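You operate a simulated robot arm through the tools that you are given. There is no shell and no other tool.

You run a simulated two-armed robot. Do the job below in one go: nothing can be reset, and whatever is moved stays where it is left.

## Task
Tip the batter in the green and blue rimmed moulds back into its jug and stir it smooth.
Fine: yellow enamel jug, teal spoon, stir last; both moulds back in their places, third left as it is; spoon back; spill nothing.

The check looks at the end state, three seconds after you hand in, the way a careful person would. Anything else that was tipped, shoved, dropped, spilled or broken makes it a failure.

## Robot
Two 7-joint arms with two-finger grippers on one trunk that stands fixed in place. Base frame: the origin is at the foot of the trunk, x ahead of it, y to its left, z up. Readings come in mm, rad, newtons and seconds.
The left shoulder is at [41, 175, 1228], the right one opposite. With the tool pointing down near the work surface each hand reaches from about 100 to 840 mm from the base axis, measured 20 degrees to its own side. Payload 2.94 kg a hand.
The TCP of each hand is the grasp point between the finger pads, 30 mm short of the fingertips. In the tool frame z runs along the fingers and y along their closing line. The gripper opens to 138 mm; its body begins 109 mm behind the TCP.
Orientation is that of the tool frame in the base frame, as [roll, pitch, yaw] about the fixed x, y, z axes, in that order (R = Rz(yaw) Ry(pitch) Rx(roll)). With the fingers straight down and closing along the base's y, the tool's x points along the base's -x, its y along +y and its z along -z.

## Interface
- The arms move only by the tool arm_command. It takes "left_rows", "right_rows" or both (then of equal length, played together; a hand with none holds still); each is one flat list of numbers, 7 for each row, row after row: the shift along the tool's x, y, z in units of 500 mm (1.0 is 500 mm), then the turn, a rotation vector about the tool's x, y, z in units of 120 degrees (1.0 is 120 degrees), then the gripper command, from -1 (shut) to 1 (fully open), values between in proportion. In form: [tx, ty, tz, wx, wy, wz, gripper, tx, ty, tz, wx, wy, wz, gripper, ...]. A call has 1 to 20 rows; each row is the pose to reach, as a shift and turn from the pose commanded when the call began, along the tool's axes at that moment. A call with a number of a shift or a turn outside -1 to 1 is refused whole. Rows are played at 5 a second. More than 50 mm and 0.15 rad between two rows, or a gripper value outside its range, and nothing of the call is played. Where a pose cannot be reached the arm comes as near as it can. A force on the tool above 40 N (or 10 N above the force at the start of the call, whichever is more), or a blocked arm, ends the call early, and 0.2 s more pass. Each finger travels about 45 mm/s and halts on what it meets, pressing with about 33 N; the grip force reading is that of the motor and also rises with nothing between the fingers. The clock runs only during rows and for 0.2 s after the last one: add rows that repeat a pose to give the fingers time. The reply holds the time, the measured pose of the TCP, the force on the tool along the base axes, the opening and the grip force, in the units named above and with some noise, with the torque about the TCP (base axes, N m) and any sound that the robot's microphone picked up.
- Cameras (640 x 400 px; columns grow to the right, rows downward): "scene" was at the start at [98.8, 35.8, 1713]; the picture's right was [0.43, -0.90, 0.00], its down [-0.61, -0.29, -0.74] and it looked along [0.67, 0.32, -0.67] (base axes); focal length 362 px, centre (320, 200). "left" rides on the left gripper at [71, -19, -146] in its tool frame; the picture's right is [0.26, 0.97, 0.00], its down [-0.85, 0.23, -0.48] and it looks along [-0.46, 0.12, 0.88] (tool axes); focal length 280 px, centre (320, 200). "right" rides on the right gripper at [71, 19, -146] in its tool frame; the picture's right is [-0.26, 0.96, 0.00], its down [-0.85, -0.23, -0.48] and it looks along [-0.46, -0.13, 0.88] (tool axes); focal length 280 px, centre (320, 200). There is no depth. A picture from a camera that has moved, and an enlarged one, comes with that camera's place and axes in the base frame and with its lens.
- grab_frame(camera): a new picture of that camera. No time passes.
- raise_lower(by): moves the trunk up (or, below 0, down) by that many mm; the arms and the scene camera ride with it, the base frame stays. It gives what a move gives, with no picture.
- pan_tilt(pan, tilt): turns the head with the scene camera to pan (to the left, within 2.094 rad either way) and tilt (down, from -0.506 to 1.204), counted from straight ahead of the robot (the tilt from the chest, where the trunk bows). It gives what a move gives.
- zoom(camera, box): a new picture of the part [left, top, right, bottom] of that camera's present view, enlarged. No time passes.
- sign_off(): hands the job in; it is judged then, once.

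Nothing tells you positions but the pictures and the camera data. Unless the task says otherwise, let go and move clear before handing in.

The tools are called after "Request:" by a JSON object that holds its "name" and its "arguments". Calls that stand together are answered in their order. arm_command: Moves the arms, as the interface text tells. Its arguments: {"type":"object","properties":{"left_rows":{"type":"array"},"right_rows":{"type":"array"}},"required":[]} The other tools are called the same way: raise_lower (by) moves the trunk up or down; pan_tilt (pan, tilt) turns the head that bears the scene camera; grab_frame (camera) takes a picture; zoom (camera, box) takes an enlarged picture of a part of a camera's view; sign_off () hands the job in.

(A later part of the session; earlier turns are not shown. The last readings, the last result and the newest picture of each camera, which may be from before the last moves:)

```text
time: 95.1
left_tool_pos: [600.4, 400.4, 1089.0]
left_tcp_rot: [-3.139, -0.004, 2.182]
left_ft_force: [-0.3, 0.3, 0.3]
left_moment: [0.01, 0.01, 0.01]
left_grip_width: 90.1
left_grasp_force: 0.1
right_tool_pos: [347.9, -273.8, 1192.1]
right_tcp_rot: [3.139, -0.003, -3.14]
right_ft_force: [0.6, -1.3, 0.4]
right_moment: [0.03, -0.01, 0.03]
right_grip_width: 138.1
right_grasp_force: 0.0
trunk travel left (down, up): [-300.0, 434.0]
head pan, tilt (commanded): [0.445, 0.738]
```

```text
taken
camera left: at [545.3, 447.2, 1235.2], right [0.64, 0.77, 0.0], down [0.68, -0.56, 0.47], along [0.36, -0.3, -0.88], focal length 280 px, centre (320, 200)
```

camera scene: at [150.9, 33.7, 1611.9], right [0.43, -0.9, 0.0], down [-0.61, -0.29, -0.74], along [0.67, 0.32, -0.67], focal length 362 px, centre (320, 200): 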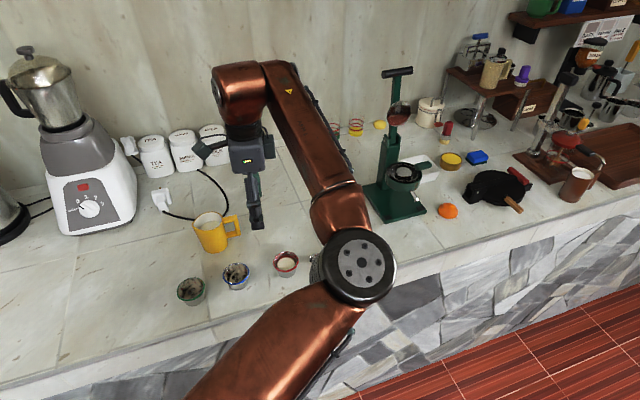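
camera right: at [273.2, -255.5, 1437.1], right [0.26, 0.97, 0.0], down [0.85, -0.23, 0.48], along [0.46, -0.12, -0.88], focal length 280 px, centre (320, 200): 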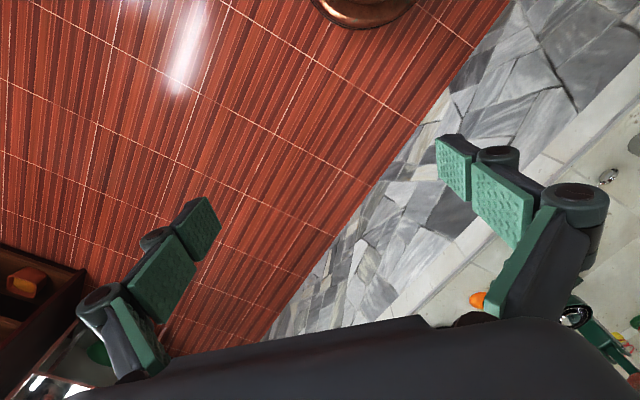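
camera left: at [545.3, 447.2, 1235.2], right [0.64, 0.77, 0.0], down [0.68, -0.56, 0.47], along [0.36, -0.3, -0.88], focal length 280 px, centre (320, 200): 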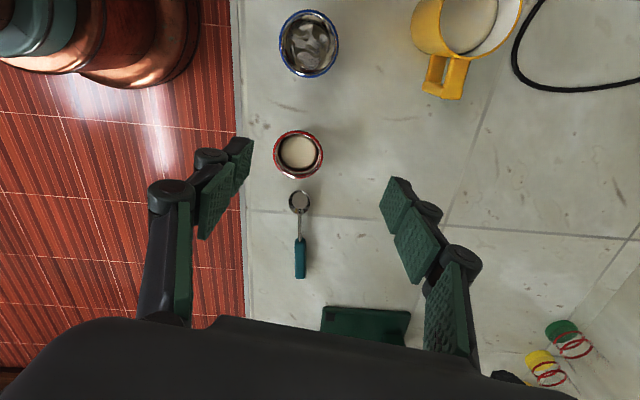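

Request:
{"name": "zoom", "arguments": {"camera": "left", "box": [240, 120, 380, 300]}}

Request:
{"name": "zoom", "arguments": {"camera": "left", "box": [260, 0, 540, 110]}}

```text
2.22 times, centred on (310, 210) of left
camera zoom: at [545.3, 447.2, 1235.2], right [0.64, 0.77, 0.0], down [0.68, -0.56, 0.47], along [0.36, -0.3, -0.88], focal length 623 px, centre (342, 178)
```

zoom: 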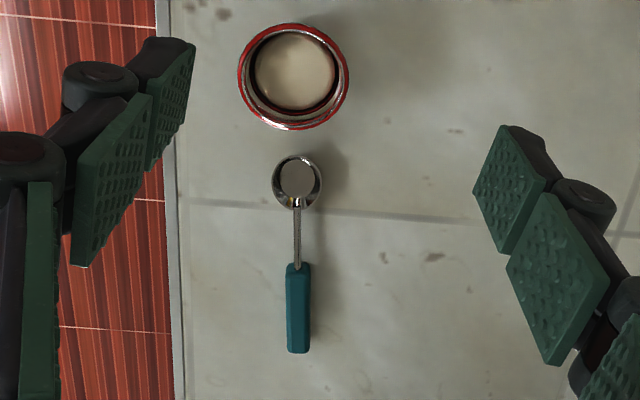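

```text
2.29 times, centred on (400, 55) of left
camera zoom: at [545.3, 447.2, 1235.2], right [0.64, 0.77, 0.0], down [0.68, -0.56, 0.47], along [0.36, -0.3, -0.88], focal length 641 px, centre (137, 531)
```

zoom: 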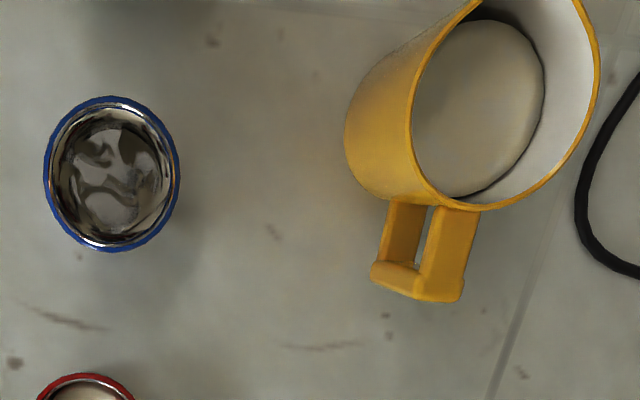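

I can see the spoon and the jug's contents well. The handle centre is at about (762, 223) along direction (0.751, -0.660). Moving to hover directly above the handle.

Request:
{"name": "arm_command", "arguments": {"left_rows": [-0.058, 0.008, 0.022, 0, 0, -0.0142, 0.2, -0.116, 0.015, 0.045, 0, 0, -0.0284, 0.1, -0.173, 0.023, 0.067, 0, 0, -0.0426, 0.0, -0.231, 0.03, 0.089, 0, 0, -0.0569, -0.1, -0.289, 0.038, 0.111, 0, 0, -0.0711, -0.13, -0.347, 0.045, 0.134, 0, 0, -0.0853, -0.13, -0.404, 0.053, 0.156, 0, 0, -0.0995, -0.13, -0.462, 0.06, 0.178, 0, 0, -0.1137, -0.13]}}

Request:
{"name": "grab_frame", "arguments": {"camera": "left"}}

Request:
{"name": "grab_frame", "arguments": {"camera": "scene"}}

```text
time: 96.9
left_tool_pos: [756.7, 227.5, 999.6]
left_tcp_rot: [-3.141, -0.004, 2.42]
left_ft_force: [0.2, -0.3, 0.4]
left_moment: [-0.01, 0.0, 0.04]
left_grip_width: 60.1
left_grasp_force: 0.0
right_tool_pos: [347.8, -273.4, 1192.0]
right_tcp_rot: [3.138, -0.002, -3.139]
right_ft_force: [0.3, -0.2, 0.1]
right_moment: [0.06, 0.01, -0.02]
right_grip_width: 138.0
right_grasp_force: 0.1
trunk travel left (down, up): [-300.0, 434.0]
head pan, tilt (commanded): [0.445, 0.738]
```

```text
taken
camera left: at [692.0, 260.6, 1144.6], right [0.44, 0.9, 0.0], down [0.79, -0.39, 0.47], along [0.42, -0.21, -0.88], focal length 280 px, centre (320, 200)
```

left: 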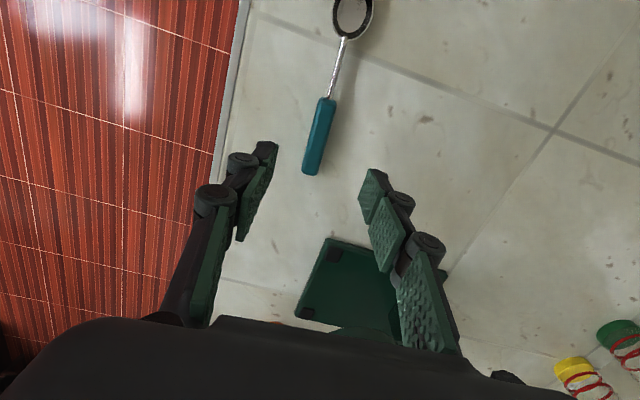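

```text
taken
camera scene: at [150.6, 34.4, 1611.9], right [0.43, -0.9, 0.0], down [-0.61, -0.29, -0.74], along [0.67, 0.32, -0.67], focal length 362 px, centre (320, 200)
```

scene: 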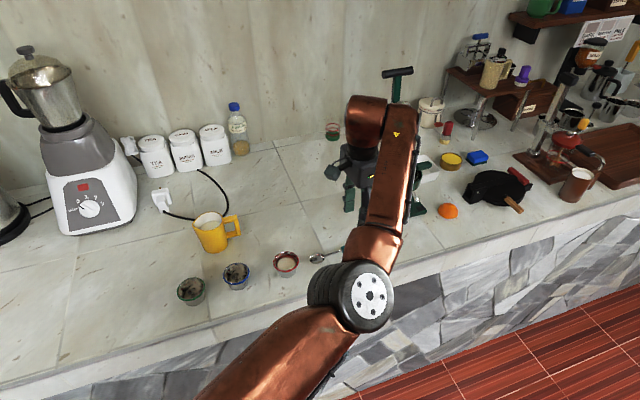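

The hand is centred over the handle within about a millimetre. Descending around it.

Request:
{"name": "arm_command", "arguments": {"left_rows": [0, 0, 0.05, 0, 0, 0, -0.2, 0, 0, 0.1, 0, 0, 0, -0.25, 0, 0, 0.15, 0, 0, 0, -0.3, 0, 0, 0.185, 0, 0, 0, -0.3, 0, 0, 0.205, 0, 0, 0, -0.3, 0, 0, 0.209, 0, 0, 0, -0.3]}}

Request:
{"name": "grab_frame", "arguments": {"camera": "left"}}

Request:
{"name": "zoom", "arguments": {"camera": "left", "box": [240, 60, 400, 240]}}

```text
time: 98.3
left_tool_pos: [758.1, 229.1, 895.8]
left_tcp_rot: [3.14, -0.001, 2.419]
left_ft_force: [0.3, -0.3, 0.3]
left_moment: [0.05, -0.03, -0.01]
left_grip_width: 48.2
left_grasp_force: 0.0
right_tool_pos: [347.8, -273.0, 1191.5]
right_tcp_rot: [3.14, -0.003, -3.14]
right_ft_force: [-0.2, 0.4, -0.7]
right_moment: [-0.01, 0.0, -0.01]
right_grip_width: 138.0
right_grasp_force: 0.0
trunk travel left (down, up): [-300.0, 434.0]
head pan, tilt (commanded): [0.445, 0.738]
```

```text
taken
camera left: at [692.8, 261.7, 1040.5], right [0.44, 0.9, 0.0], down [0.79, -0.39, 0.47], along [0.43, -0.21, -0.88], focal length 280 px, centre (320, 200)
```

left: 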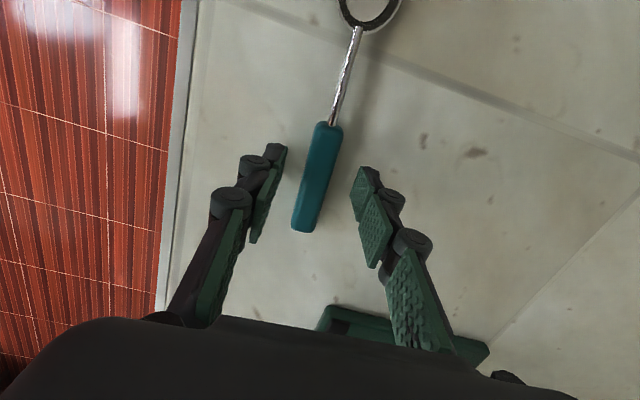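

```text
2.22 times, centred on (320, 150) of left
camera zoom: at [692.8, 261.7, 1040.5], right [0.44, 0.9, 0.0], down [0.79, -0.39, 0.47], along [0.43, -0.21, -0.88], focal length 623 px, centre (320, 311)
```

zoom: 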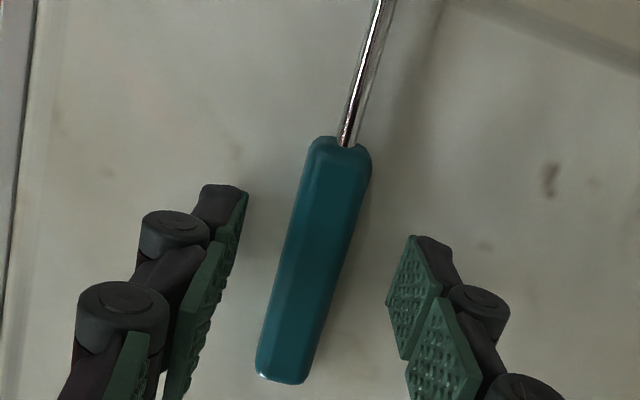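

The handle sits centred between the fingertips. Lowering the last few millimetres, then closing.

Request:
{"name": "arm_command", "arguments": {"left_rows": [0, 0, 0.003, 0, 0, 0, -0.3, 0, 0, 0.006, 0, 0, 0, -0.3, 0, 0, 0.009, 0, 0, 0, -0.3, 0, 0, 0.009, 0, 0, 0, -0.3]}}

```text
time: 99.3
left_tool_pos: [757.5, 228.1, 890.7]
left_tcp_rot: [3.14, -0.001, 2.42]
left_ft_force: [-0.4, 0.0, 0.2]
left_moment: [0.02, 0.01, 0.0]
left_grip_width: 48.2
left_grasp_force: 0.2
right_tool_pos: [346.2, -271.7, 1193.1]
right_tcp_rot: [3.139, -0.001, -3.14]
right_ft_force: [0.4, 0.5, 0.7]
right_moment: [0.02, 0.0, 0.01]
right_grip_width: 137.8
right_grasp_force: 0.2
trunk travel left (down, up): [-300.0, 434.0]
head pan, tilt (commanded): [0.445, 0.738]
```

Request:
{"name": "arm_command", "arguments": {"left_rows": [0, 0, 0, 0, 0, 0, -0.5, 0, 0, 0, 0, 0, 0, -0.65, 0, 0, 0, 0, 0, 0, -0.8, 0, 0, 0, 0, 0, 0, -1, 0, 0, 0, 0, 0, 0, -1, 0, 0, 0, 0, 0, 0, -1]}}

Request:
{"name": "zoom", "arguments": {"camera": "left", "box": [240, 0, 400, 240]}}

```text
time: 100.7
left_tool_pos: [758.6, 228.8, 890.2]
left_tcp_rot: [-3.139, -0.002, 2.421]
left_ft_force: [1.2, 0.4, 0.5]
left_moment: [0.03, 0.03, 0.01]
left_grip_width: 16.7
left_grasp_force: 33.0
right_tool_pos: [346.6, -272.3, 1192.6]
right_tcp_rot: [3.139, -0.002, -3.142]
right_ft_force: [-0.2, 0.8, -0.4]
right_moment: [-0.01, 0.0, 0.0]
right_grip_width: 137.8
right_grasp_force: 0.1
trunk travel left (down, up): [-300.0, 434.0]
head pan, tilt (commanded): [0.445, 0.738]
```

```text
1.67 times, centred on (320, 120) of left
camera zoom: at [692.0, 261.1, 1036.1], right [0.44, 0.9, 0.0], down [0.79, -0.39, 0.47], along [0.43, -0.21, -0.88], focal length 467 px, centre (320, 333)
```

zoom: 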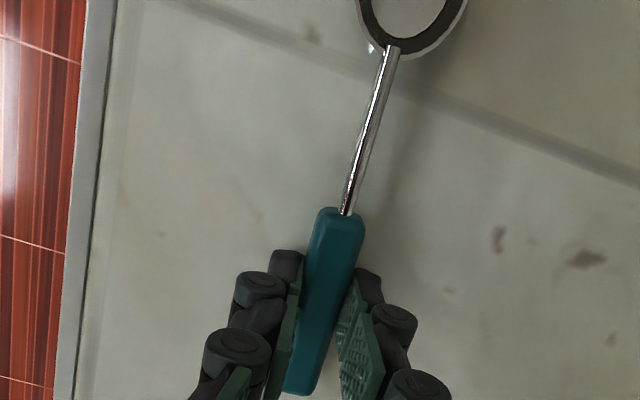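

Handle gripped at 16.7 mm. Lifting.

Request:
{"name": "arm_command", "arguments": {"left_rows": [0, 0, -0.01, 0, 0, 0, -1, 0, 0, -0.03, 0, 0, 0, -1, 0, 0, -0.07, 0, 0, 0, -1, 0, 0, -0.12, 0, 0, 0, -1, 0, 0, -0.18, 0, 0, 0, -1, 0, 0, -0.24, 0, 0, 0, -1, 0, 0, -0.3, 0, 0, 0, -1, 0, 0, -0.36, 0, 0, 0, -1, 0, 0, -0.4, 0, 0, 0, -1]}}

Request:
{"name": "grab_frame", "arguments": {"camera": "left"}}

Request:
{"name": "grab_frame", "arguments": {"camera": "scene"}}

```text
time: 102.7
left_tool_pos: [758.3, 228.5, 1091.2]
left_tcp_rot: [-3.142, -0.001, 2.42]
left_ft_force: [-0.6, -0.1, -0.5]
left_moment: [0.01, 0.02, 0.01]
left_grip_width: 17.0
left_grasp_force: 33.2
right_tool_pos: [346.4, -272.3, 1191.6]
right_tcp_rot: [3.139, -0.002, -3.14]
right_ft_force: [0.5, -0.4, -1.0]
right_moment: [0.01, 0.0, 0.02]
right_grip_width: 137.9
right_grasp_force: 0.2
trunk travel left (down, up): [-300.0, 434.0]
head pan, tilt (commanded): [0.445, 0.738]
```

```text
taken
camera left: at [691.3, 261.7, 1237.0], right [0.44, 0.9, 0.0], down [0.79, -0.39, 0.47], along [0.43, -0.21, -0.88], focal length 280 px, centre (320, 200)
```

left: 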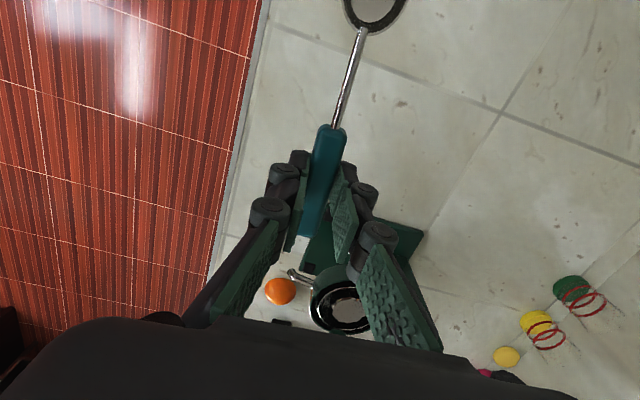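

```text
taken
camera scene: at [149.7, 35.2, 1612.0], right [0.43, -0.9, 0.0], down [-0.61, -0.29, -0.74], along [0.67, 0.32, -0.67], focal length 362 px, centre (320, 200)
```

scene: 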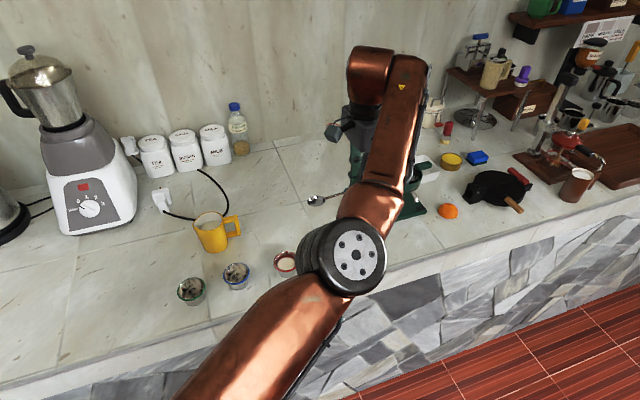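

The spoon is level and secure. Carrying it toward the jug while tilting so the bowl points down.

Request:
{"name": "arm_command", "arguments": {"left_rows": [0.05, 0.022, -0.03, 0, -0.05, 0, -1, 0.107, 0.048, -0.05, 0, -0.1, 0, -1, 0.167, 0.075, -0.065, 0, -0.158, 0, -1, 0.227, 0.102, -0.08, 0, -0.216, 0, -1, 0.287, 0.129, -0.09, 0, -0.272, 0, -1, 0.344, 0.155, -0.098, 0, -0.325, 0, -1]}}

Request:
{"name": "grab_frame", "arguments": {"camera": "scene"}}

```text
time: 104.1
left_tool_pos: [679.8, 400.1, 1139.1]
left_tcp_rot: [-3.14, 0.681, 2.417]
left_ft_force: [0.4, 0.0, -0.9]
left_moment: [-0.03, 0.0, 0.02]
left_grip_width: 16.8
left_grasp_force: 33.0
right_tool_pos: [345.6, -271.3, 1192.9]
right_tcp_rot: [3.139, 0.001, -3.139]
right_ft_force: [0.2, 0.4, 0.0]
right_moment: [-0.02, 0.0, 0.04]
right_grip_width: 137.7
right_grasp_force: 0.0
trunk travel left (down, up): [-300.0, 434.0]
head pan, tilt (commanded): [0.445, 0.738]
```

```text
taken
camera scene: at [149.1, 37.1, 1612.1], right [0.43, -0.9, 0.0], down [-0.61, -0.29, -0.74], along [0.67, 0.32, -0.67], focal length 362 px, centre (320, 200)
```

scene: 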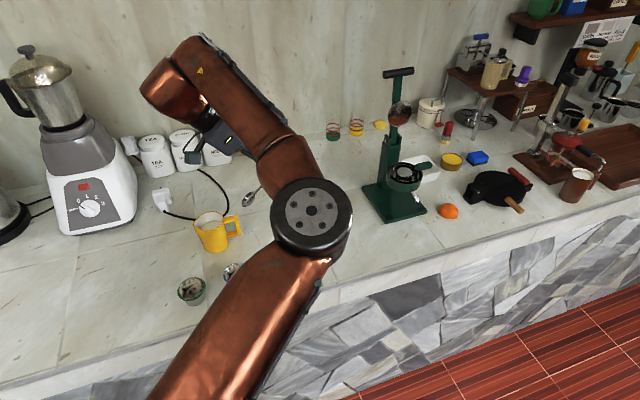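

Request:
{"name": "arm_command", "arguments": {"left_rows": [0.045, 0.026, -0.034, 0, -0.055, 0, -1, 0.09, 0.052, -0.068, 0, -0.11, 0, -1, 0.134, 0.079, -0.102, 0, -0.165, 0, -1, 0.179, 0.105, -0.136, 0, -0.22, 0, -1, 0.223, 0.131, -0.17, 0, -0.275, 0, -1, 0.268, 0.157, -0.204, 0, -0.325, 0, -1]}}

Request:
{"name": "grab_frame", "arguments": {"camera": "scene"}}

Request:
{"name": "grab_frame", "arguments": {"camera": "left"}}

```text
time: 105.5
left_tool_pos: [606.2, 572.0, 1132.9]
left_tcp_rot: [-3.135, 1.364, 2.425]
left_ft_force: [-0.2, 0.6, -0.4]
left_moment: [0.0, -0.01, -0.02]
left_grip_width: 16.7
left_grasp_force: 32.8
right_tool_pos: [346.4, -270.9, 1193.5]
right_tcp_rot: [-3.141, 0.0, -3.141]
right_ft_force: [-0.4, 0.3, 0.0]
right_moment: [-0.03, 0.0, 0.0]
right_grip_width: 138.2
right_grasp_force: 0.1
trunk travel left (down, up): [-300.0, 434.0]
head pan, tilt (commanded): [0.445, 0.738]
```

```text
taken
camera scene: at [149.4, 38.2, 1612.0], right [0.43, -0.9, 0.0], down [-0.61, -0.29, -0.74], along [0.67, 0.32, -0.67], focal length 362 px, centre (320, 200)
```

scene: 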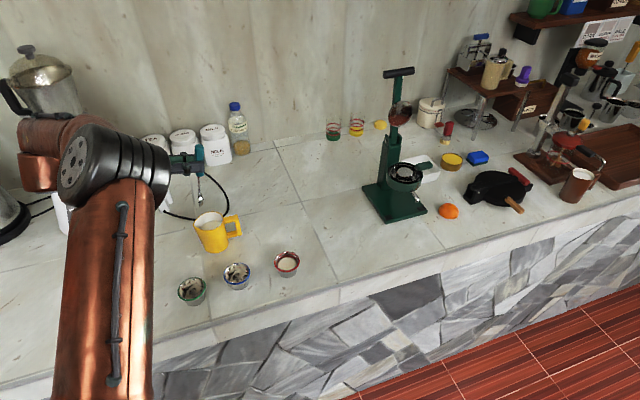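

```text
taken
camera left: at [474.9, 662.1, 1095.4], right [0.6, 0.76, -0.26], down [-0.06, 0.37, 0.93], along [0.8, -0.54, 0.27], focal length 280 px, centre (320, 200)
```

left: 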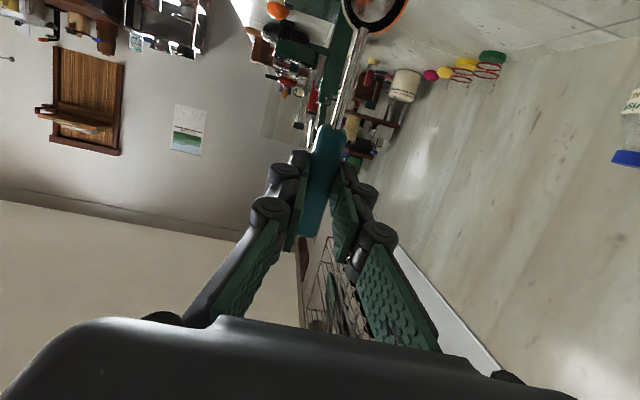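

Request:
{"name": "zoom", "arguments": {"camera": "scene", "box": [150, 130, 270, 265]}}

```text
2.96 times, centred on (210, 198) of scene
camera zoom: at [149.4, 38.2, 1612.0], right [0.43, -0.9, 0.0], down [-0.61, -0.29, -0.74], along [0.67, 0.32, -0.67], focal length 1073 px, centre (646, 207)
```

zoom: 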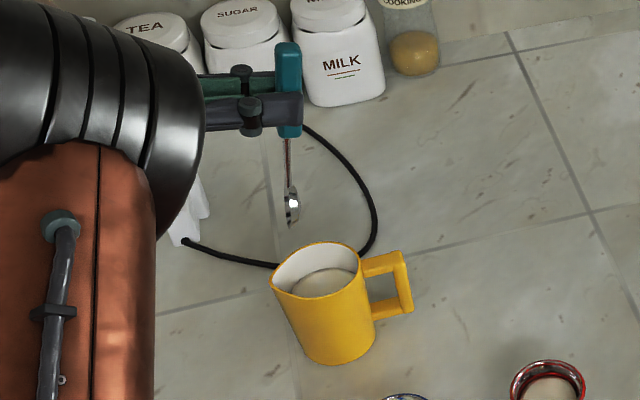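

The bowl hangs just above the jug but needs a few millimetres toward the handle side. Correcting that and lowering to just above the rim.

Request:
{"name": "arm_command", "arguments": {"left_rows": [0.014, -0.002, 0.008, 0, 0, 0, -1, 0.035, -0.004, 0.015, 0, 0, 0, -1, 0.056, -0.005, 0.022, 0, 0, 0, -1, 0.077, -0.005, 0.027, 0, 0, 0, -1, 0.084, -0.005, 0.029, 0, 0, 0, -1]}}

Request:
{"name": "zoom", "arguments": {"camera": "scene", "box": [165, 150, 255, 260]}}

```text
time: 106.7
left_tool_pos: [607.0, 564.8, 1090.3]
left_tcp_rot: [-3.136, 1.36, 2.423]
left_ft_force: [0.2, -0.2, -0.7]
left_moment: [0.03, -0.01, -0.01]
left_grip_width: 16.9
left_grasp_force: 32.7
right_tool_pos: [346.2, -271.7, 1193.0]
right_tcp_rot: [3.139, -0.001, -3.14]
right_ft_force: [0.9, 0.7, 0.3]
right_moment: [0.03, 0.02, -0.01]
right_grip_width: 138.1
right_grasp_force: 0.1
trunk travel left (down, up): [-300.0, 434.0]
head pan, tilt (commanded): [0.445, 0.738]
```

```text
3.64 times, centred on (210, 205) of scene
camera zoom: at [149.8, 35.6, 1612.0], right [0.43, -0.9, 0.0], down [-0.61, -0.29, -0.74], along [0.67, 0.32, -0.67], focal length 1317 px, centre (720, 182)
```

zoom: 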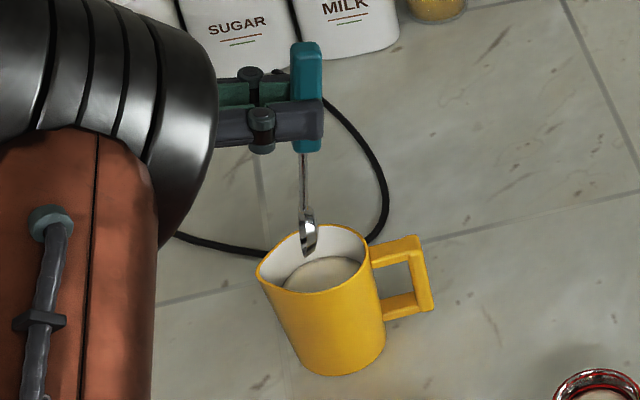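

The bowl is centred over the opening. Lowering the spoon into the batter gently.

Request:
{"name": "arm_command", "arguments": {"left_rows": [0.02, 0, 0.0042, 0, 0, 0, -1, 0.042, 0, 0.0089, 0, 0, 0, -1, 0.064, 0, 0.0136, 0, 0, 0, -1, 0.086, 0, 0.0183, 0, 0, 0, -1, 0.106, 0, 0.0225, 0, 0, 0, -1, 0.126, 0, 0.0268, 0, 0, 0, -1, 0.142, 0, 0.0302, 0, 0, 0, -1, 0.1526, 0, 0.0324, 0, 0, 0, -1, 0.1526, 0, 0.0324, 0, 0, 0, -1]}}

Request:
{"name": "zoom", "arguments": {"camera": "scene", "box": [165, 150, 255, 260]}}

```text
time: 108.7
left_tool_pos: [608.2, 564.9, 1013.2]
left_tcp_rot: [-3.136, 1.361, 2.423]
left_ft_force: [-0.6, 0.6, 0.0]
left_moment: [0.04, 0.02, -0.01]
left_grip_width: 16.6
left_grasp_force: 33.4
right_tool_pos: [347.0, -272.3, 1192.4]
right_tcp_rot: [3.139, -0.001, -3.14]
right_ft_force: [0.1, -0.3, -0.4]
right_moment: [0.01, 0.02, -0.03]
right_grip_width: 137.9
right_grasp_force: 0.1
trunk travel left (down, up): [-300.0, 434.0]
head pan, tilt (commanded): [0.445, 0.738]
```

```text
3.64 times, centred on (210, 205) of scene
camera zoom: at [149.9, 35.6, 1612.0], right [0.43, -0.9, 0.0], down [-0.61, -0.29, -0.74], along [0.67, 0.32, -0.67], focal length 1317 px, centre (720, 182)
```

zoom: 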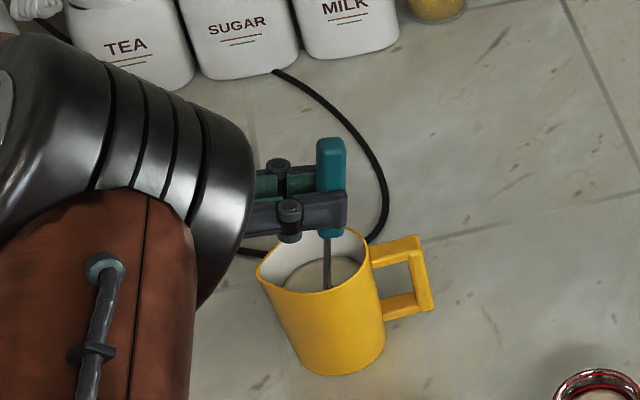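

Request:
{"name": "zoom", "arguments": {"camera": "scene", "box": [190, 195, 235, 240]}}

Request:
{"name": "zoom", "arguments": {"camera": "left", "box": [240, 0, 420, 200]}}

```text
8.89 times, centred on (212, 218) of scene
camera zoom: at [149.9, 35.6, 1612.0], right [0.43, -0.9, 0.0], down [-0.61, -0.29, -0.74], along [0.67, 0.32, -0.67], focal length 3220 px, centre (1276, 44)
```

zoom: 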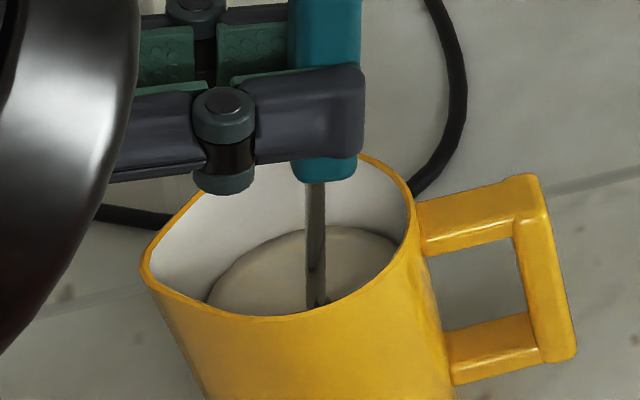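

```text
2.00 times, centred on (330, 100) of left
camera zoom: at [476.7, 654.8, 974.5], right [0.6, 0.76, -0.26], down [-0.06, 0.36, 0.93], along [0.8, -0.54, 0.26], focal length 561 px, centre (300, 400)
```

zoom: 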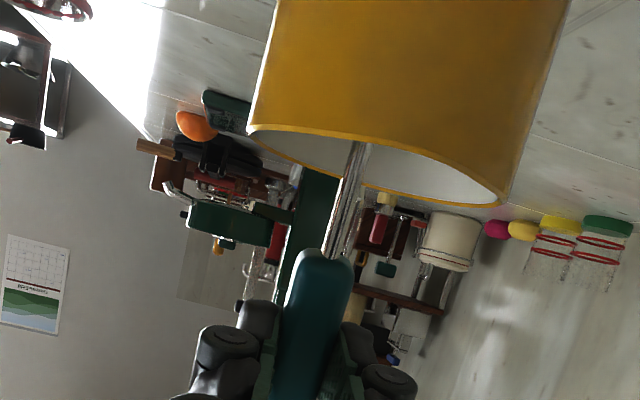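

The bowl is submerged and about 5 mm off the jug axis. I'll re-centre it and make one gentle test loop while watching the forces.

Request:
{"name": "arm_command", "arguments": {"left_rows": [-0.0008, 0.01, 0.0039, 0, 0, 0, -1, -0.0008, 0.01, 0.0039, 0, 0, 0, -1, -0.0045, 0.01, 0.0215, 0, 0, 0, -1, -0.0038, 0.0165, 0.0181, 0, 0, 0, -1, -0.002, 0.0205, 0.0093, 0, 0, 0, -1, 0.0004, 0.0205, -0.0015, 0, 0, 0, -1, 0.0022, 0.0165, -0.0103, 0, 0, 0, -1, 0.0029, 0.01, -0.0137, 0, 0, 0, -1, 0.0022, 0.0035, -0.0103, 0, 0, 0, -1, 0.0004, -0.0005, -0.0015, 0, 0, 0, -1, -0.002, -0.0005, 0.0093, 0, 0, 0, -1, -0.0038, 0.0035, 0.0181, 0, 0, 0, -1, -0.0045, 0.01, 0.0215, 0, 0, 0, -1, -0.0008, 0.01, 0.0039, 0, 0, 0, -1]}}

Request:
{"name": "zoom", "arguments": {"camera": "scene", "box": [190, 195, 235, 240]}}

Request:
{"name": "zoom", "arguments": {"camera": "left", "box": [240, 0, 420, 200]}}

```text
time: 111.7
left_tool_pos: [612.7, 568.0, 1013.1]
left_tcp_rot: [-3.138, 1.36, 2.425]
left_ft_force: [-0.6, -0.9, -1.1]
left_moment: [0.02, -0.02, -0.04]
left_grip_width: 16.7
left_grasp_force: 32.9
right_tool_pos: [346.7, -272.1, 1192.1]
right_tcp_rot: [3.14, -0.002, -3.14]
right_ft_force: [-0.1, -0.3, 0.1]
right_moment: [-0.02, -0.06, 0.0]
right_grip_width: 138.0
right_grasp_force: 0.0
trunk travel left (down, up): [-300.0, 434.0]
head pan, tilt (commanded): [0.445, 0.738]
```

```text
8.89 times, centred on (212, 218) of scene
camera zoom: at [149.4, 36.2, 1612.1], right [0.43, -0.9, 0.0], down [-0.61, -0.29, -0.74], along [0.67, 0.32, -0.67], focal length 3220 px, centre (1276, 44)
```

zoom: 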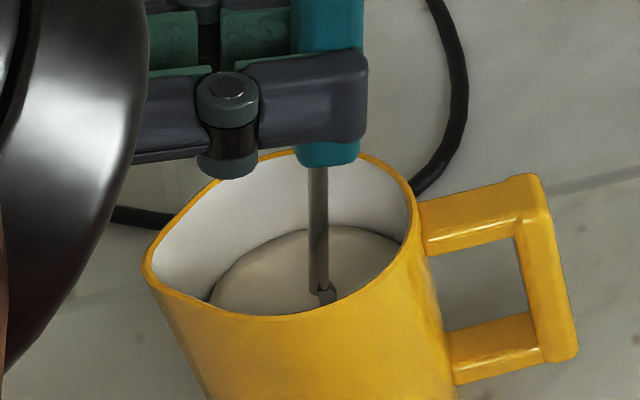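

```text
2.00 times, centred on (330, 100) of left
camera zoom: at [481.7, 658.3, 974.2], right [0.6, 0.76, -0.26], down [-0.06, 0.36, 0.93], along [0.8, -0.54, 0.27], focal length 561 px, centre (300, 400)
```

zoom: 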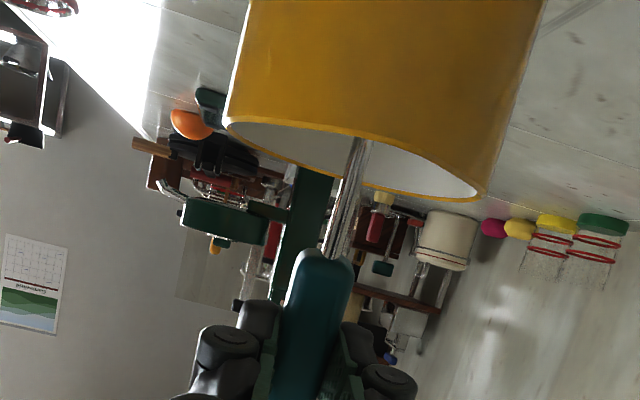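

One loop was clean: the jug hasn't shifted and the stem is centred. Stirring in full loops now.

Request:
{"name": "arm_command", "arguments": {"left_rows": [-0.0042, 0, 0.0196, 0, 0, 0, -1, -0.0034, 0.0071, 0.0158, 0, 0, 0, -1, -0.0013, 0.0114, 0.006, 0, 0, 0, -1, 0.0013, 0.0114, -0.006, 0, 0, 0, -1, 0.0034, 0.0071, -0.0158, 0, 0, 0, -1, 0.0042, 0, -0.0196, 0, 0, 0, -1, 0.0034, -0.0071, -0.0158, 0, 0, 0, -1, 0.0013, -0.0114, -0.006, 0, 0, 0, -1, -0.0013, -0.0114, 0.006, 0, 0, 0, -1, -0.0034, -0.0071, 0.0158, 0, 0, 0, -1, -0.0042, 0, 0.0196, 0, 0, 0, -1, -0.0034, 0.0071, 0.0158, 0, 0, 0, -1, -0.0013, 0.0114, 0.006, 0, 0, 0, -1, 0.0013, 0.0114, -0.006, 0, 0, 0, -1, 0.0034, 0.0071, -0.0158, 0, 0, 0, -1, 0.0042, 0, -0.0196, 0, 0, 0, -1, 0.0034, -0.0071, -0.0158, 0, 0, 0, -1, 0.0013, -0.0114, -0.006, 0, 0, 0, -1, -0.0013, -0.0114, 0.006, 0, 0, 0, -1, 0, 0, 0, 0, 0, 0, -1]}}

Request:
{"name": "zoom", "arguments": {"camera": "scene", "box": [190, 195, 235, 240]}}

```text
time: 115.9
left_tool_pos: [613.0, 567.4, 1012.7]
left_tcp_rot: [-3.134, 1.357, 2.426]
left_ft_force: [0.0, -0.2, 0.3]
left_moment: [0.0, 0.0, 0.01]
left_grip_width: 16.9
left_grasp_force: 33.1
right_tool_pos: [346.9, -271.6, 1192.2]
right_tcp_rot: [3.14, -0.001, -3.138]
right_ft_force: [0.0, 0.3, -0.7]
right_moment: [-0.04, 0.01, -0.03]
right_grip_width: 137.9
right_grasp_force: 0.1
trunk travel left (down, up): [-300.0, 434.0]
head pan, tilt (commanded): [0.445, 0.738]
```

```text
8.89 times, centred on (212, 218) of scene
camera zoom: at [149.8, 36.3, 1612.0], right [0.43, -0.9, 0.0], down [-0.61, -0.29, -0.74], along [0.67, 0.32, -0.67], focal length 3220 px, centre (1276, 44)
```

zoom: 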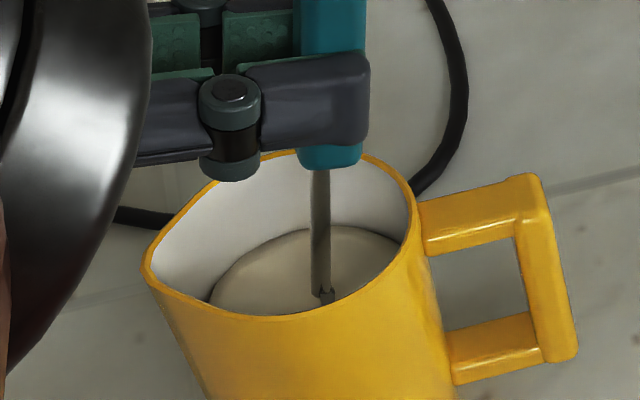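

Request:
{"name": "arm_command", "arguments": {"left_rows": [-0.0042, 0, 0.0196, 0, 0, 0, -1, -0.0034, 0.0071, 0.0158, 0, 0, 0, -1, -0.0013, 0.0114, 0.006, 0, 0, 0, -1, 0.0013, 0.0114, -0.006, 0, 0, 0, -1, 0.0034, 0.0071, -0.0158, 0, 0, 0, -1, 0.0042, 0, -0.0196, 0, 0, 0, -1, 0.0034, -0.0071, -0.0158, 0, 0, 0, -1, 0.0013, -0.0114, -0.006, 0, 0, 0, -1, -0.0013, -0.0114, 0.006, 0, 0, 0, -1, -0.0034, -0.0071, 0.0158, 0, 0, 0, -1, -0.0042, 0, 0.0196, 0, 0, 0, -1, -0.0034, 0.0071, 0.0158, 0, 0, 0, -1, -0.0013, 0.0114, 0.006, 0, 0, 0, -1, 0.0013, 0.0114, -0.006, 0, 0, 0, -1, 0.0034, 0.0071, -0.0158, 0, 0, 0, -1, 0.0042, 0, -0.0196, 0, 0, 0, -1, 0.0034, -0.0071, -0.0158, 0, 0, 0, -1, 0.0013, -0.0114, -0.006, 0, 0, 0, -1, -0.0013, -0.0114, 0.006, 0, 0, 0, -1, 0, 0, 0, 0, 0, 0, -1]}}

Request:
{"name": "zoom", "arguments": {"camera": "scene", "box": [190, 195, 235, 240]}}

```text
time: 120.1
left_tool_pos: [614.4, 566.1, 1011.7]
left_tcp_rot: [-3.138, 1.361, 2.425]
left_ft_force: [-1.0, -0.2, 0.2]
left_moment: [0.0, 0.0, -0.03]
left_grip_width: 16.7
left_grasp_force: 32.4
right_tool_pos: [346.6, -272.1, 1191.8]
right_tcp_rot: [3.141, -0.002, -3.14]
right_ft_force: [0.0, 0.6, 0.8]
right_moment: [-0.05, 0.0, -0.01]
right_grip_width: 138.0
right_grasp_force: 0.0
trunk travel left (down, up): [-300.0, 434.0]
head pan, tilt (commanded): [0.445, 0.738]
```

```text
8.89 times, centred on (212, 218) of scene
camera zoom: at [149.8, 36.4, 1612.0], right [0.43, -0.9, 0.0], down [-0.61, -0.29, -0.74], along [0.67, 0.32, -0.67], focal length 3220 px, centre (1276, 44)
```

zoom: 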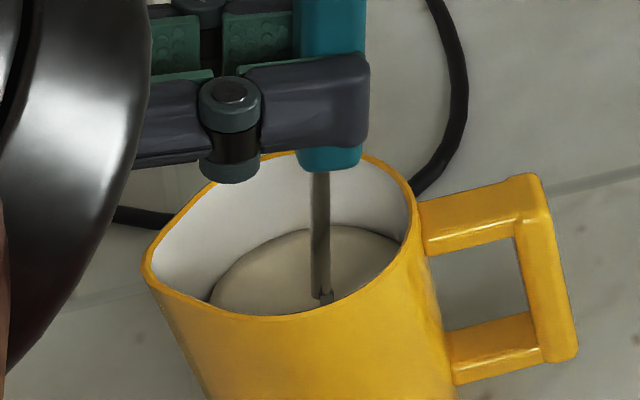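

Jug still undisturbed. Two loops a little deeper, then two more at this depth.

Request:
{"name": "arm_command", "arguments": {"left_rows": [0.0119, 0, 0.0209, 0, 0, 0, -1, 0.0126, 0.0065, 0.0175, 0, 0, 0, -1, 0.0144, 0.0105, 0.0087, 0, 0, 0, -1, 0.0168, 0.0105, -0.0021, 0, 0, 0, -1, 0.0186, 0.0065, -0.0109, 0, 0, 0, -1, 0.0193, 0, -0.0143, 0, 0, 0, -1, 0.0186, -0.0065, -0.0109, 0, 0, 0, -1, 0.0168, -0.0105, -0.0021, 0, 0, 0, -1, 0.0144, -0.0105, 0.0087, 0, 0, 0, -1, 0.0126, -0.0065, 0.0175, 0, 0, 0, -1, 0.0119, 0, 0.0209, 0, 0, 0, -1, 0.0126, 0.0065, 0.0175, 0, 0, 0, -1, 0.0144, 0.0105, 0.0087, 0, 0, 0, -1, 0.0168, 0.0105, -0.0021, 0, 0, 0, -1, 0.0186, 0.0065, -0.0109, 0, 0, 0, -1, 0.0193, 0, -0.0143, 0, 0, 0, -1, 0.0186, -0.0065, -0.0109, 0, 0, 0, -1, 0.0168, -0.0105, -0.0021, 0, 0, 0, -1, 0.0144, -0.0105, 0.0087, 0, 0, 0, -1, 0, 0, 0, 0, 0, 0, -1]}}

Request:
{"name": "arm_command", "arguments": {"left_rows": [-0.0042, 0, 0.0196, 0, 0, 0, -1, -0.0034, 0.0071, 0.0158, 0, 0, 0, -1, -0.0013, 0.0114, 0.006, 0, 0, 0, -1, 0.0013, 0.0114, -0.006, 0, 0, 0, -1, 0.0034, 0.0071, -0.0158, 0, 0, 0, -1, 0.0042, 0, -0.0196, 0, 0, 0, -1, 0.0034, -0.0071, -0.0158, 0, 0, 0, -1, 0.0013, -0.0114, -0.006, 0, 0, 0, -1, -0.0013, -0.0114, 0.006, 0, 0, 0, -1, -0.0034, -0.0071, 0.0158, 0, 0, 0, -1, -0.0042, 0, 0.0196, 0, 0, 0, -1, -0.0034, 0.0071, 0.0158, 0, 0, 0, -1, -0.0013, 0.0114, 0.006, 0, 0, 0, -1, 0.0013, 0.0114, -0.006, 0, 0, 0, -1, 0.0034, 0.0071, -0.0158, 0, 0, 0, -1, 0.0042, 0, -0.0196, 0, 0, 0, -1, 0.0034, -0.0071, -0.0158, 0, 0, 0, -1, 0.0013, -0.0114, -0.006, 0, 0, 0, -1, -0.0013, -0.0114, 0.006, 0, 0, 0, -1, 0, 0, 0, 0, 0, 0, -1]}}

Request:
{"name": "zoom", "arguments": {"camera": "scene", "box": [190, 195, 235, 240]}}

```text
time: 124.3
left_tool_pos: [610.5, 567.9, 1012.5]
left_tcp_rot: [-3.136, 1.36, 2.424]
left_ft_force: [-0.4, -0.2, -0.3]
left_moment: [0.01, 0.01, 0.02]
left_grip_width: 16.9
left_grasp_force: 33.0
right_tool_pos: [345.7, -270.9, 1191.9]
right_tcp_rot: [3.141, -0.002, -3.14]
right_ft_force: [0.0, 0.2, 0.8]
right_moment: [0.02, 0.01, 0.05]
right_grip_width: 138.0
right_grasp_force: 0.0
trunk travel left (down, up): [-300.0, 434.0]
head pan, tilt (commanded): [0.445, 0.738]
```

```text
time: 128.5
left_tool_pos: [611.8, 567.9, 1013.0]
left_tcp_rot: [-3.136, 1.359, 2.424]
left_ft_force: [-0.2, -0.6, 0.0]
left_moment: [0.0, 0.03, 0.03]
left_grip_width: 16.8
left_grasp_force: 33.3
right_tool_pos: [347.3, -271.5, 1193.2]
right_tcp_rot: [3.14, 0.0, -3.139]
right_ft_force: [-0.2, 0.2, 0.8]
right_moment: [-0.01, 0.01, -0.02]
right_grip_width: 137.8
right_grasp_force: 0.1
trunk travel left (down, up): [-300.0, 434.0]
head pan, tilt (commanded): [0.445, 0.738]
```

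```text
8.89 times, centred on (212, 218) of scene
camera zoom: at [149.8, 36.4, 1612.0], right [0.43, -0.9, 0.0], down [-0.61, -0.29, -0.74], along [0.67, 0.32, -0.67], focal length 3220 px, centre (1276, 44)
```

zoom: 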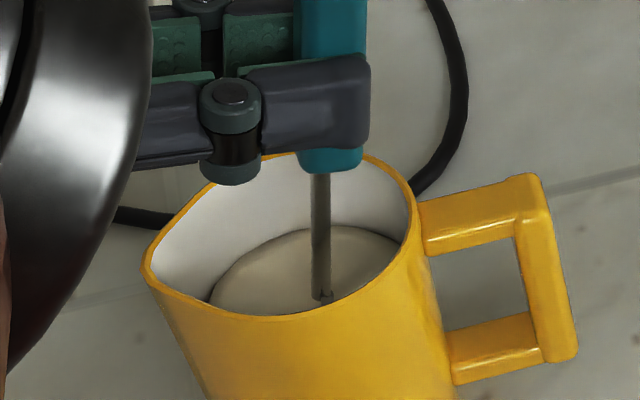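

Request:
{"name": "arm_command", "arguments": {"left_rows": [-0.0042, 0, 0.0196, 0, 0, 0, -1, -0.0034, 0.0071, 0.0158, 0, 0, 0, -1, -0.0013, 0.0114, 0.006, 0, 0, 0, -1, 0.0013, 0.0114, -0.006, 0, 0, 0, -1, 0.0034, 0.0071, -0.0158, 0, 0, 0, -1, 0.0042, 0, -0.0196, 0, 0, 0, -1, 0.0034, -0.0071, -0.0158, 0, 0, 0, -1, 0.0013, -0.0114, -0.006, 0, 0, 0, -1, -0.0013, -0.0114, 0.006, 0, 0, 0, -1, -0.0034, -0.0071, 0.0158, 0, 0, 0, -1, -0.0042, 0, 0.0196, 0, 0, 0, -1, -0.0034, 0.0071, 0.0158, 0, 0, 0, -1, -0.0013, 0.0114, 0.006, 0, 0, 0, -1, 0.0013, 0.0114, -0.006, 0, 0, 0, -1, 0.0034, 0.0071, -0.0158, 0, 0, 0, -1, 0.0042, 0, -0.0196, 0, 0, 0, -1, 0.0034, -0.0071, -0.0158, 0, 0, 0, -1, 0.0013, -0.0114, -0.006, 0, 0, 0, -1, -0.0013, -0.0114, 0.006, 0, 0, 0, -1, 0, 0, 0, 0, 0, 0, -1]}}

Request:
{"name": "arm_command", "arguments": {"left_rows": [-0.0042, 0, 0.0196, 0, 0, 0, -1, -0.0034, 0.0071, 0.0158, 0, 0, 0, -1, -0.0013, 0.0114, 0.006, 0, 0, 0, -1, 0.0013, 0.0114, -0.006, 0, 0, 0, -1, 0.0034, 0.0071, -0.0158, 0, 0, 0, -1, 0.0042, 0, -0.0196, 0, 0, 0, -1, 0.0034, -0.0071, -0.0158, 0, 0, 0, -1, 0.0013, -0.0114, -0.006, 0, 0, 0, -1, -0.0013, -0.0114, 0.006, 0, 0, 0, -1, -0.0034, -0.0071, 0.0158, 0, 0, 0, -1, -0.0042, 0, 0.0196, 0, 0, 0, -1, -0.0034, 0.0071, 0.0158, 0, 0, 0, -1, -0.0013, 0.0114, 0.006, 0, 0, 0, -1, 0.0013, 0.0114, -0.006, 0, 0, 0, -1, 0.0034, 0.0071, -0.0158, 0, 0, 0, -1, 0.0042, 0, -0.0196, 0, 0, 0, -1, 0.0034, -0.0071, -0.0158, 0, 0, 0, -1, 0.0013, -0.0114, -0.006, 0, 0, 0, -1, -0.0013, -0.0114, 0.006, 0, 0, 0, -1, 0, 0, 0, 0, 0, 0, -1]}}

Request:
{"name": "zoom", "arguments": {"camera": "scene", "box": [190, 195, 235, 240]}}

```text
time: 132.7
left_tool_pos: [613.0, 567.0, 1012.8]
left_tcp_rot: [-3.134, 1.359, 2.426]
left_ft_force: [-0.3, -0.5, 0.0]
left_moment: [-0.02, 0.01, 0.02]
left_grip_width: 16.9
left_grasp_force: 33.0
right_tool_pos: [346.3, -271.6, 1192.2]
right_tcp_rot: [3.138, -0.003, -3.139]
right_ft_force: [-0.2, 0.9, 0.4]
right_moment: [0.02, -0.02, -0.01]
right_grip_width: 138.2
right_grasp_force: 0.0
trunk travel left (down, up): [-300.0, 434.0]
head pan, tilt (commanded): [0.445, 0.738]
```

```text
time: 136.9
left_tool_pos: [612.8, 567.7, 1011.8]
left_tcp_rot: [-3.135, 1.361, 2.428]
left_ft_force: [0.7, -0.5, -0.4]
left_moment: [0.03, 0.03, -0.02]
left_grip_width: 16.6
left_grasp_force: 33.1
right_tool_pos: [346.7, -272.2, 1192.9]
right_tcp_rot: [3.138, -0.002, -3.14]
right_ft_force: [-0.6, 0.1, 0.7]
right_moment: [-0.03, 0.02, 0.01]
right_grip_width: 138.0
right_grasp_force: 0.1
trunk travel left (down, up): [-300.0, 434.0]
head pan, tilt (commanded): [0.445, 0.738]
```

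```text
8.89 times, centred on (212, 218) of scene
camera zoom: at [149.9, 36.3, 1612.0], right [0.43, -0.9, 0.0], down [-0.61, -0.29, -0.74], along [0.67, 0.32, -0.67], focal length 3220 px, centre (1276, 44)
```

zoom: 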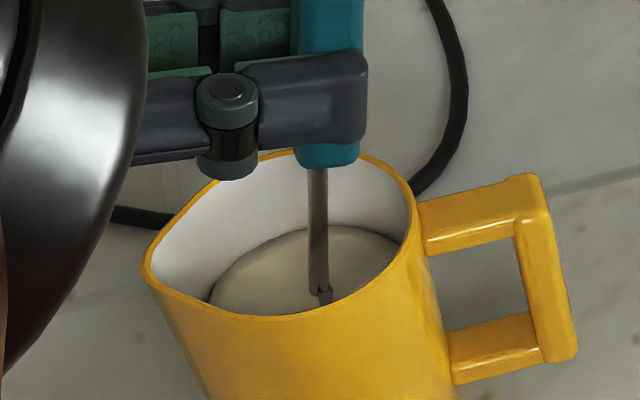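

That's about a dozen full loops without moving the jug. Raising the spoon just clear of the batter, still inside the jug, to let it drip.

Request:
{"name": "arm_command", "arguments": {"left_rows": [-0.0156, 0, -0.0033, 0, 0, 0, -1, -0.035, 0, -0.0074, 0, 0, 0, -1, -0.0546, 0, -0.0116, 0, 0, 0, -1, -0.074, 0, -0.0157, 0, 0, 0, -1, -0.0936, 0, -0.0199, 0, 0, 0, -1, -0.1134, 0, -0.0241, 0, 0, 0, -1, -0.1134, 0, -0.0241, 0, 0, 0, -1, -0.1134, 0, -0.0241, 0, 0, 0, -1, -0.1134, 0, -0.0241, 0, 0, 0, -1, -0.1134, 0, -0.0241, 0, 0, 0, -1, -0.1134, 0, -0.0241, 0, 0, 0, -1, -0.1134, 0, -0.0241, 0, 0, 0, -1, -0.1134, 0, -0.0241, 0, 0, 0, -1, -0.1134, 0, -0.0241, 0, 0, 0, -1, -0.1134, 0, -0.0241, 0, 0, 0, -1, -0.1134, 0, -0.0241, 0, 0, 0, -1]}}

Request:
{"name": "zoom", "arguments": {"camera": "scene", "box": [180, 165, 245, 240]}}

```text
time: 140.3
left_tool_pos: [613.7, 565.9, 1071.1]
left_tcp_rot: [-3.136, 1.36, 2.425]
left_ft_force: [-0.1, 0.8, -0.5]
left_moment: [-0.02, 0.03, 0.0]
left_grip_width: 16.7
left_grasp_force: 33.6
right_tool_pos: [346.0, -271.3, 1193.1]
right_tcp_rot: [3.14, -0.001, -3.138]
right_ft_force: [-0.1, -1.0, -0.4]
right_moment: [-0.03, -0.05, 0.04]
right_grip_width: 138.1
right_grasp_force: 0.1
trunk travel left (down, up): [-300.0, 434.0]
head pan, tilt (commanded): [0.445, 0.738]
```

```text
5.33 times, centred on (212, 202) of scene
camera zoom: at [150.0, 35.6, 1612.0], right [0.43, -0.9, 0.0], down [-0.61, -0.29, -0.74], along [0.67, 0.32, -0.67], focal length 1932 px, centre (893, 187)
```

zoom: 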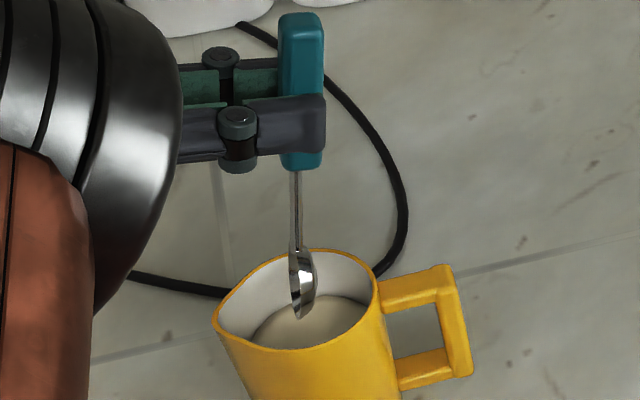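

The spoon looks drained. Lifting it fully out and pausing above the jug to confirm there are no drips.

Request:
{"name": "arm_command", "arguments": {"left_rows": [-0.025, 0, -0.0053, 0, 0, 0, -1, -0.055, 0, -0.0117, 0, 0, 0, -1, -0.085, 0, -0.0181, 0, 0, 0, -1, -0.1174, 0, -0.025, 0, 0, 0, -1, -0.1174, 0, -0.025, 0, 0, 0, -1, -0.1174, 0, -0.025, 0, 0, 0, -1, -0.1174, 0, -0.025, 0, 0, 0, -1, -0.1174, 0, -0.025, 0, 0, 0, -1, -0.1174, 0, -0.025, 0, 0, 0, -1, -0.1174, 0, -0.025, 0, 0, 0, -1, -0.1174, 0, -0.025, 0, 0, 0, -1, -0.1174, 0, -0.025, 0, 0, 0, -1, -0.1174, 0, -0.025, 0, 0, 0, -1, -0.1174, 0, -0.025, 0, 0, 0, -1]}}

Request:
{"name": "zoom", "arguments": {"camera": "scene", "box": [180, 140, 260, 260]}}

Request:
{"name": "zoom", "arguments": {"camera": "scene", "box": [195, 180, 225, 210]}}

```text
time: 143.3
left_tool_pos: [615.3, 568.1, 1130.3]
left_tcp_rot: [-3.136, 1.361, 2.423]
left_ft_force: [-0.5, -0.1, -1.1]
left_moment: [0.0, 0.02, 0.03]
left_grip_width: 16.9
left_grasp_force: 33.0
right_tool_pos: [347.2, -271.4, 1192.4]
right_tcp_rot: [3.14, -0.001, -3.141]
right_ft_force: [-0.3, 0.3, 0.5]
right_moment: [-0.02, 0.01, 0.0]
right_grip_width: 138.0
right_grasp_force: 0.0
trunk travel left (down, up): [-300.0, 434.0]
head pan, tilt (commanded): [0.445, 0.738]
```

```text
3.33 times, centred on (220, 200) of scene
camera zoom: at [150.0, 35.6, 1612.0], right [0.43, -0.9, 0.0], down [-0.61, -0.29, -0.74], along [0.67, 0.32, -0.67], focal length 1208 px, centre (653, 200)
```

zoom: 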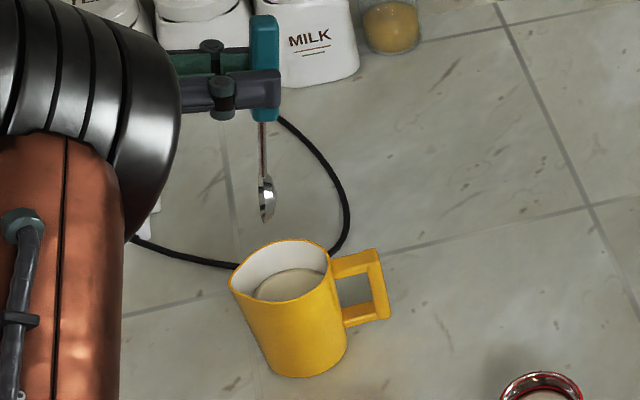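

```text
13.33 times, centred on (210, 195) of scene
camera zoom: at [150.0, 35.6, 1612.0], right [0.43, -0.9, 0.0], down [-0.61, -0.29, -0.74], along [0.67, 0.32, -0.67], focal length 4830 px, centre (1787, 267)
```

zoom: 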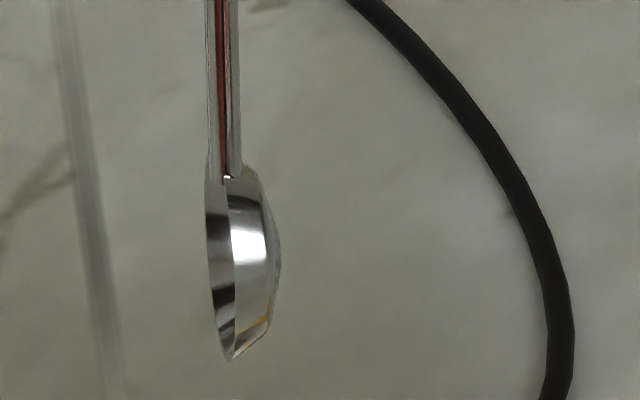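

The spoon is clean with no drips. Carrying it back to its place along the reverse path.

Request:
{"name": "arm_command", "arguments": {"left_rows": [-0.014, -0.027, 0.052, 0, 0.052, 0, -1, -0.028, -0.054, 0.103, 0, 0.104, 0, -1, -0.042, -0.081, 0.155, 0, 0.158, 0, -1, -0.056, -0.108, 0.207, 0, 0.214, 0, -1, -0.07, -0.135, 0.258, 0, 0.27, 0, -1, -0.084, -0.162, 0.31, 0, 0.325, 0, -1]}}

Request:
{"name": "grab_frame", "arguments": {"camera": "scene"}}

```text
time: 144.7
left_tool_pos: [681.3, 400.0, 1137.9]
left_tcp_rot: [3.141, 0.675, 2.419]
left_ft_force: [-0.3, -0.4, -0.5]
left_moment: [0.0, 0.02, 0.02]
left_grip_width: 17.0
left_grasp_force: 32.9
right_tool_pos: [346.9, -274.3, 1191.5]
right_tcp_rot: [3.14, -0.001, -3.141]
right_ft_force: [1.0, -0.2, -0.1]
right_moment: [0.03, 0.01, 0.02]
right_grip_width: 138.0
right_grasp_force: 0.0
trunk travel left (down, up): [-300.0, 434.0]
head pan, tilt (commanded): [0.445, 0.738]
```

```text
taken
camera scene: at [150.7, 33.3, 1611.9], right [0.43, -0.9, 0.0], down [-0.61, -0.29, -0.74], along [0.67, 0.32, -0.67], focal length 362 px, centre (320, 200)
```

scene: 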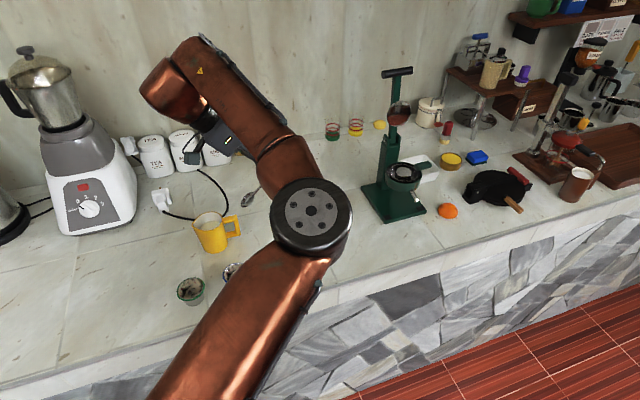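

Request:
{"name": "arm_command", "arguments": {"left_rows": [-0.034, -0.026, 0.048, 0, 0.054, 0, -1, -0.069, -0.052, 0.096, 0, 0.108, 0, -1, -0.103, -0.078, 0.144, 0, 0.162, 0, -1, -0.137, -0.104, 0.192, 0, 0.217, 0, -1, -0.172, -0.13, 0.24, 0, 0.271, 0, -1, -0.206, -0.156, 0.288, 0, 0.325, 0, -1, -0.206, -0.156, 0.288, 0, 0.325, 0, -1]}}

Request:
{"name": "grab_frame", "arguments": {"camera": "left"}}

```text
time: 146.3
left_tool_pos: [755.3, 229.9, 1093.5]
left_tcp_rot: [-3.14, -0.001, 2.421]
left_ft_force: [-0.2, 0.1, -0.1]
left_moment: [-0.03, 0.0, -0.02]
left_grip_width: 16.7
left_grasp_force: 32.9
right_tool_pos: [345.5, -271.2, 1192.6]
right_tcp_rot: [3.141, -0.001, -3.139]
right_ft_force: [-0.8, 0.3, 0.5]
right_moment: [-0.03, -0.06, 0.01]
right_grip_width: 138.2
right_grasp_force: 0.1
trunk travel left (down, up): [-300.0, 434.0]
head pan, tilt (commanded): [0.445, 0.738]
```

```text
taken
camera left: at [689.7, 262.2, 1238.9], right [0.44, 0.9, 0.0], down [0.79, -0.39, 0.47], along [0.43, -0.21, -0.88], focal length 280 px, centre (320, 200)
```

left: 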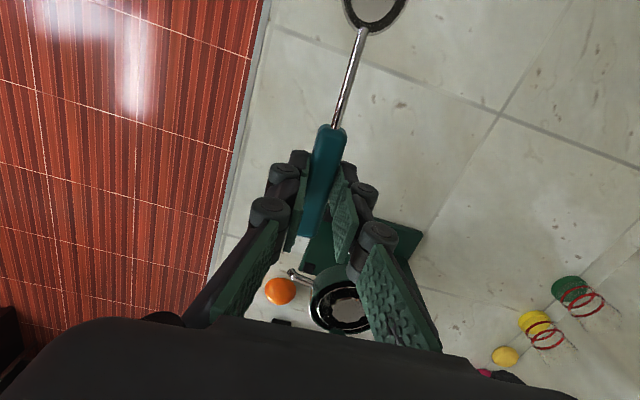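

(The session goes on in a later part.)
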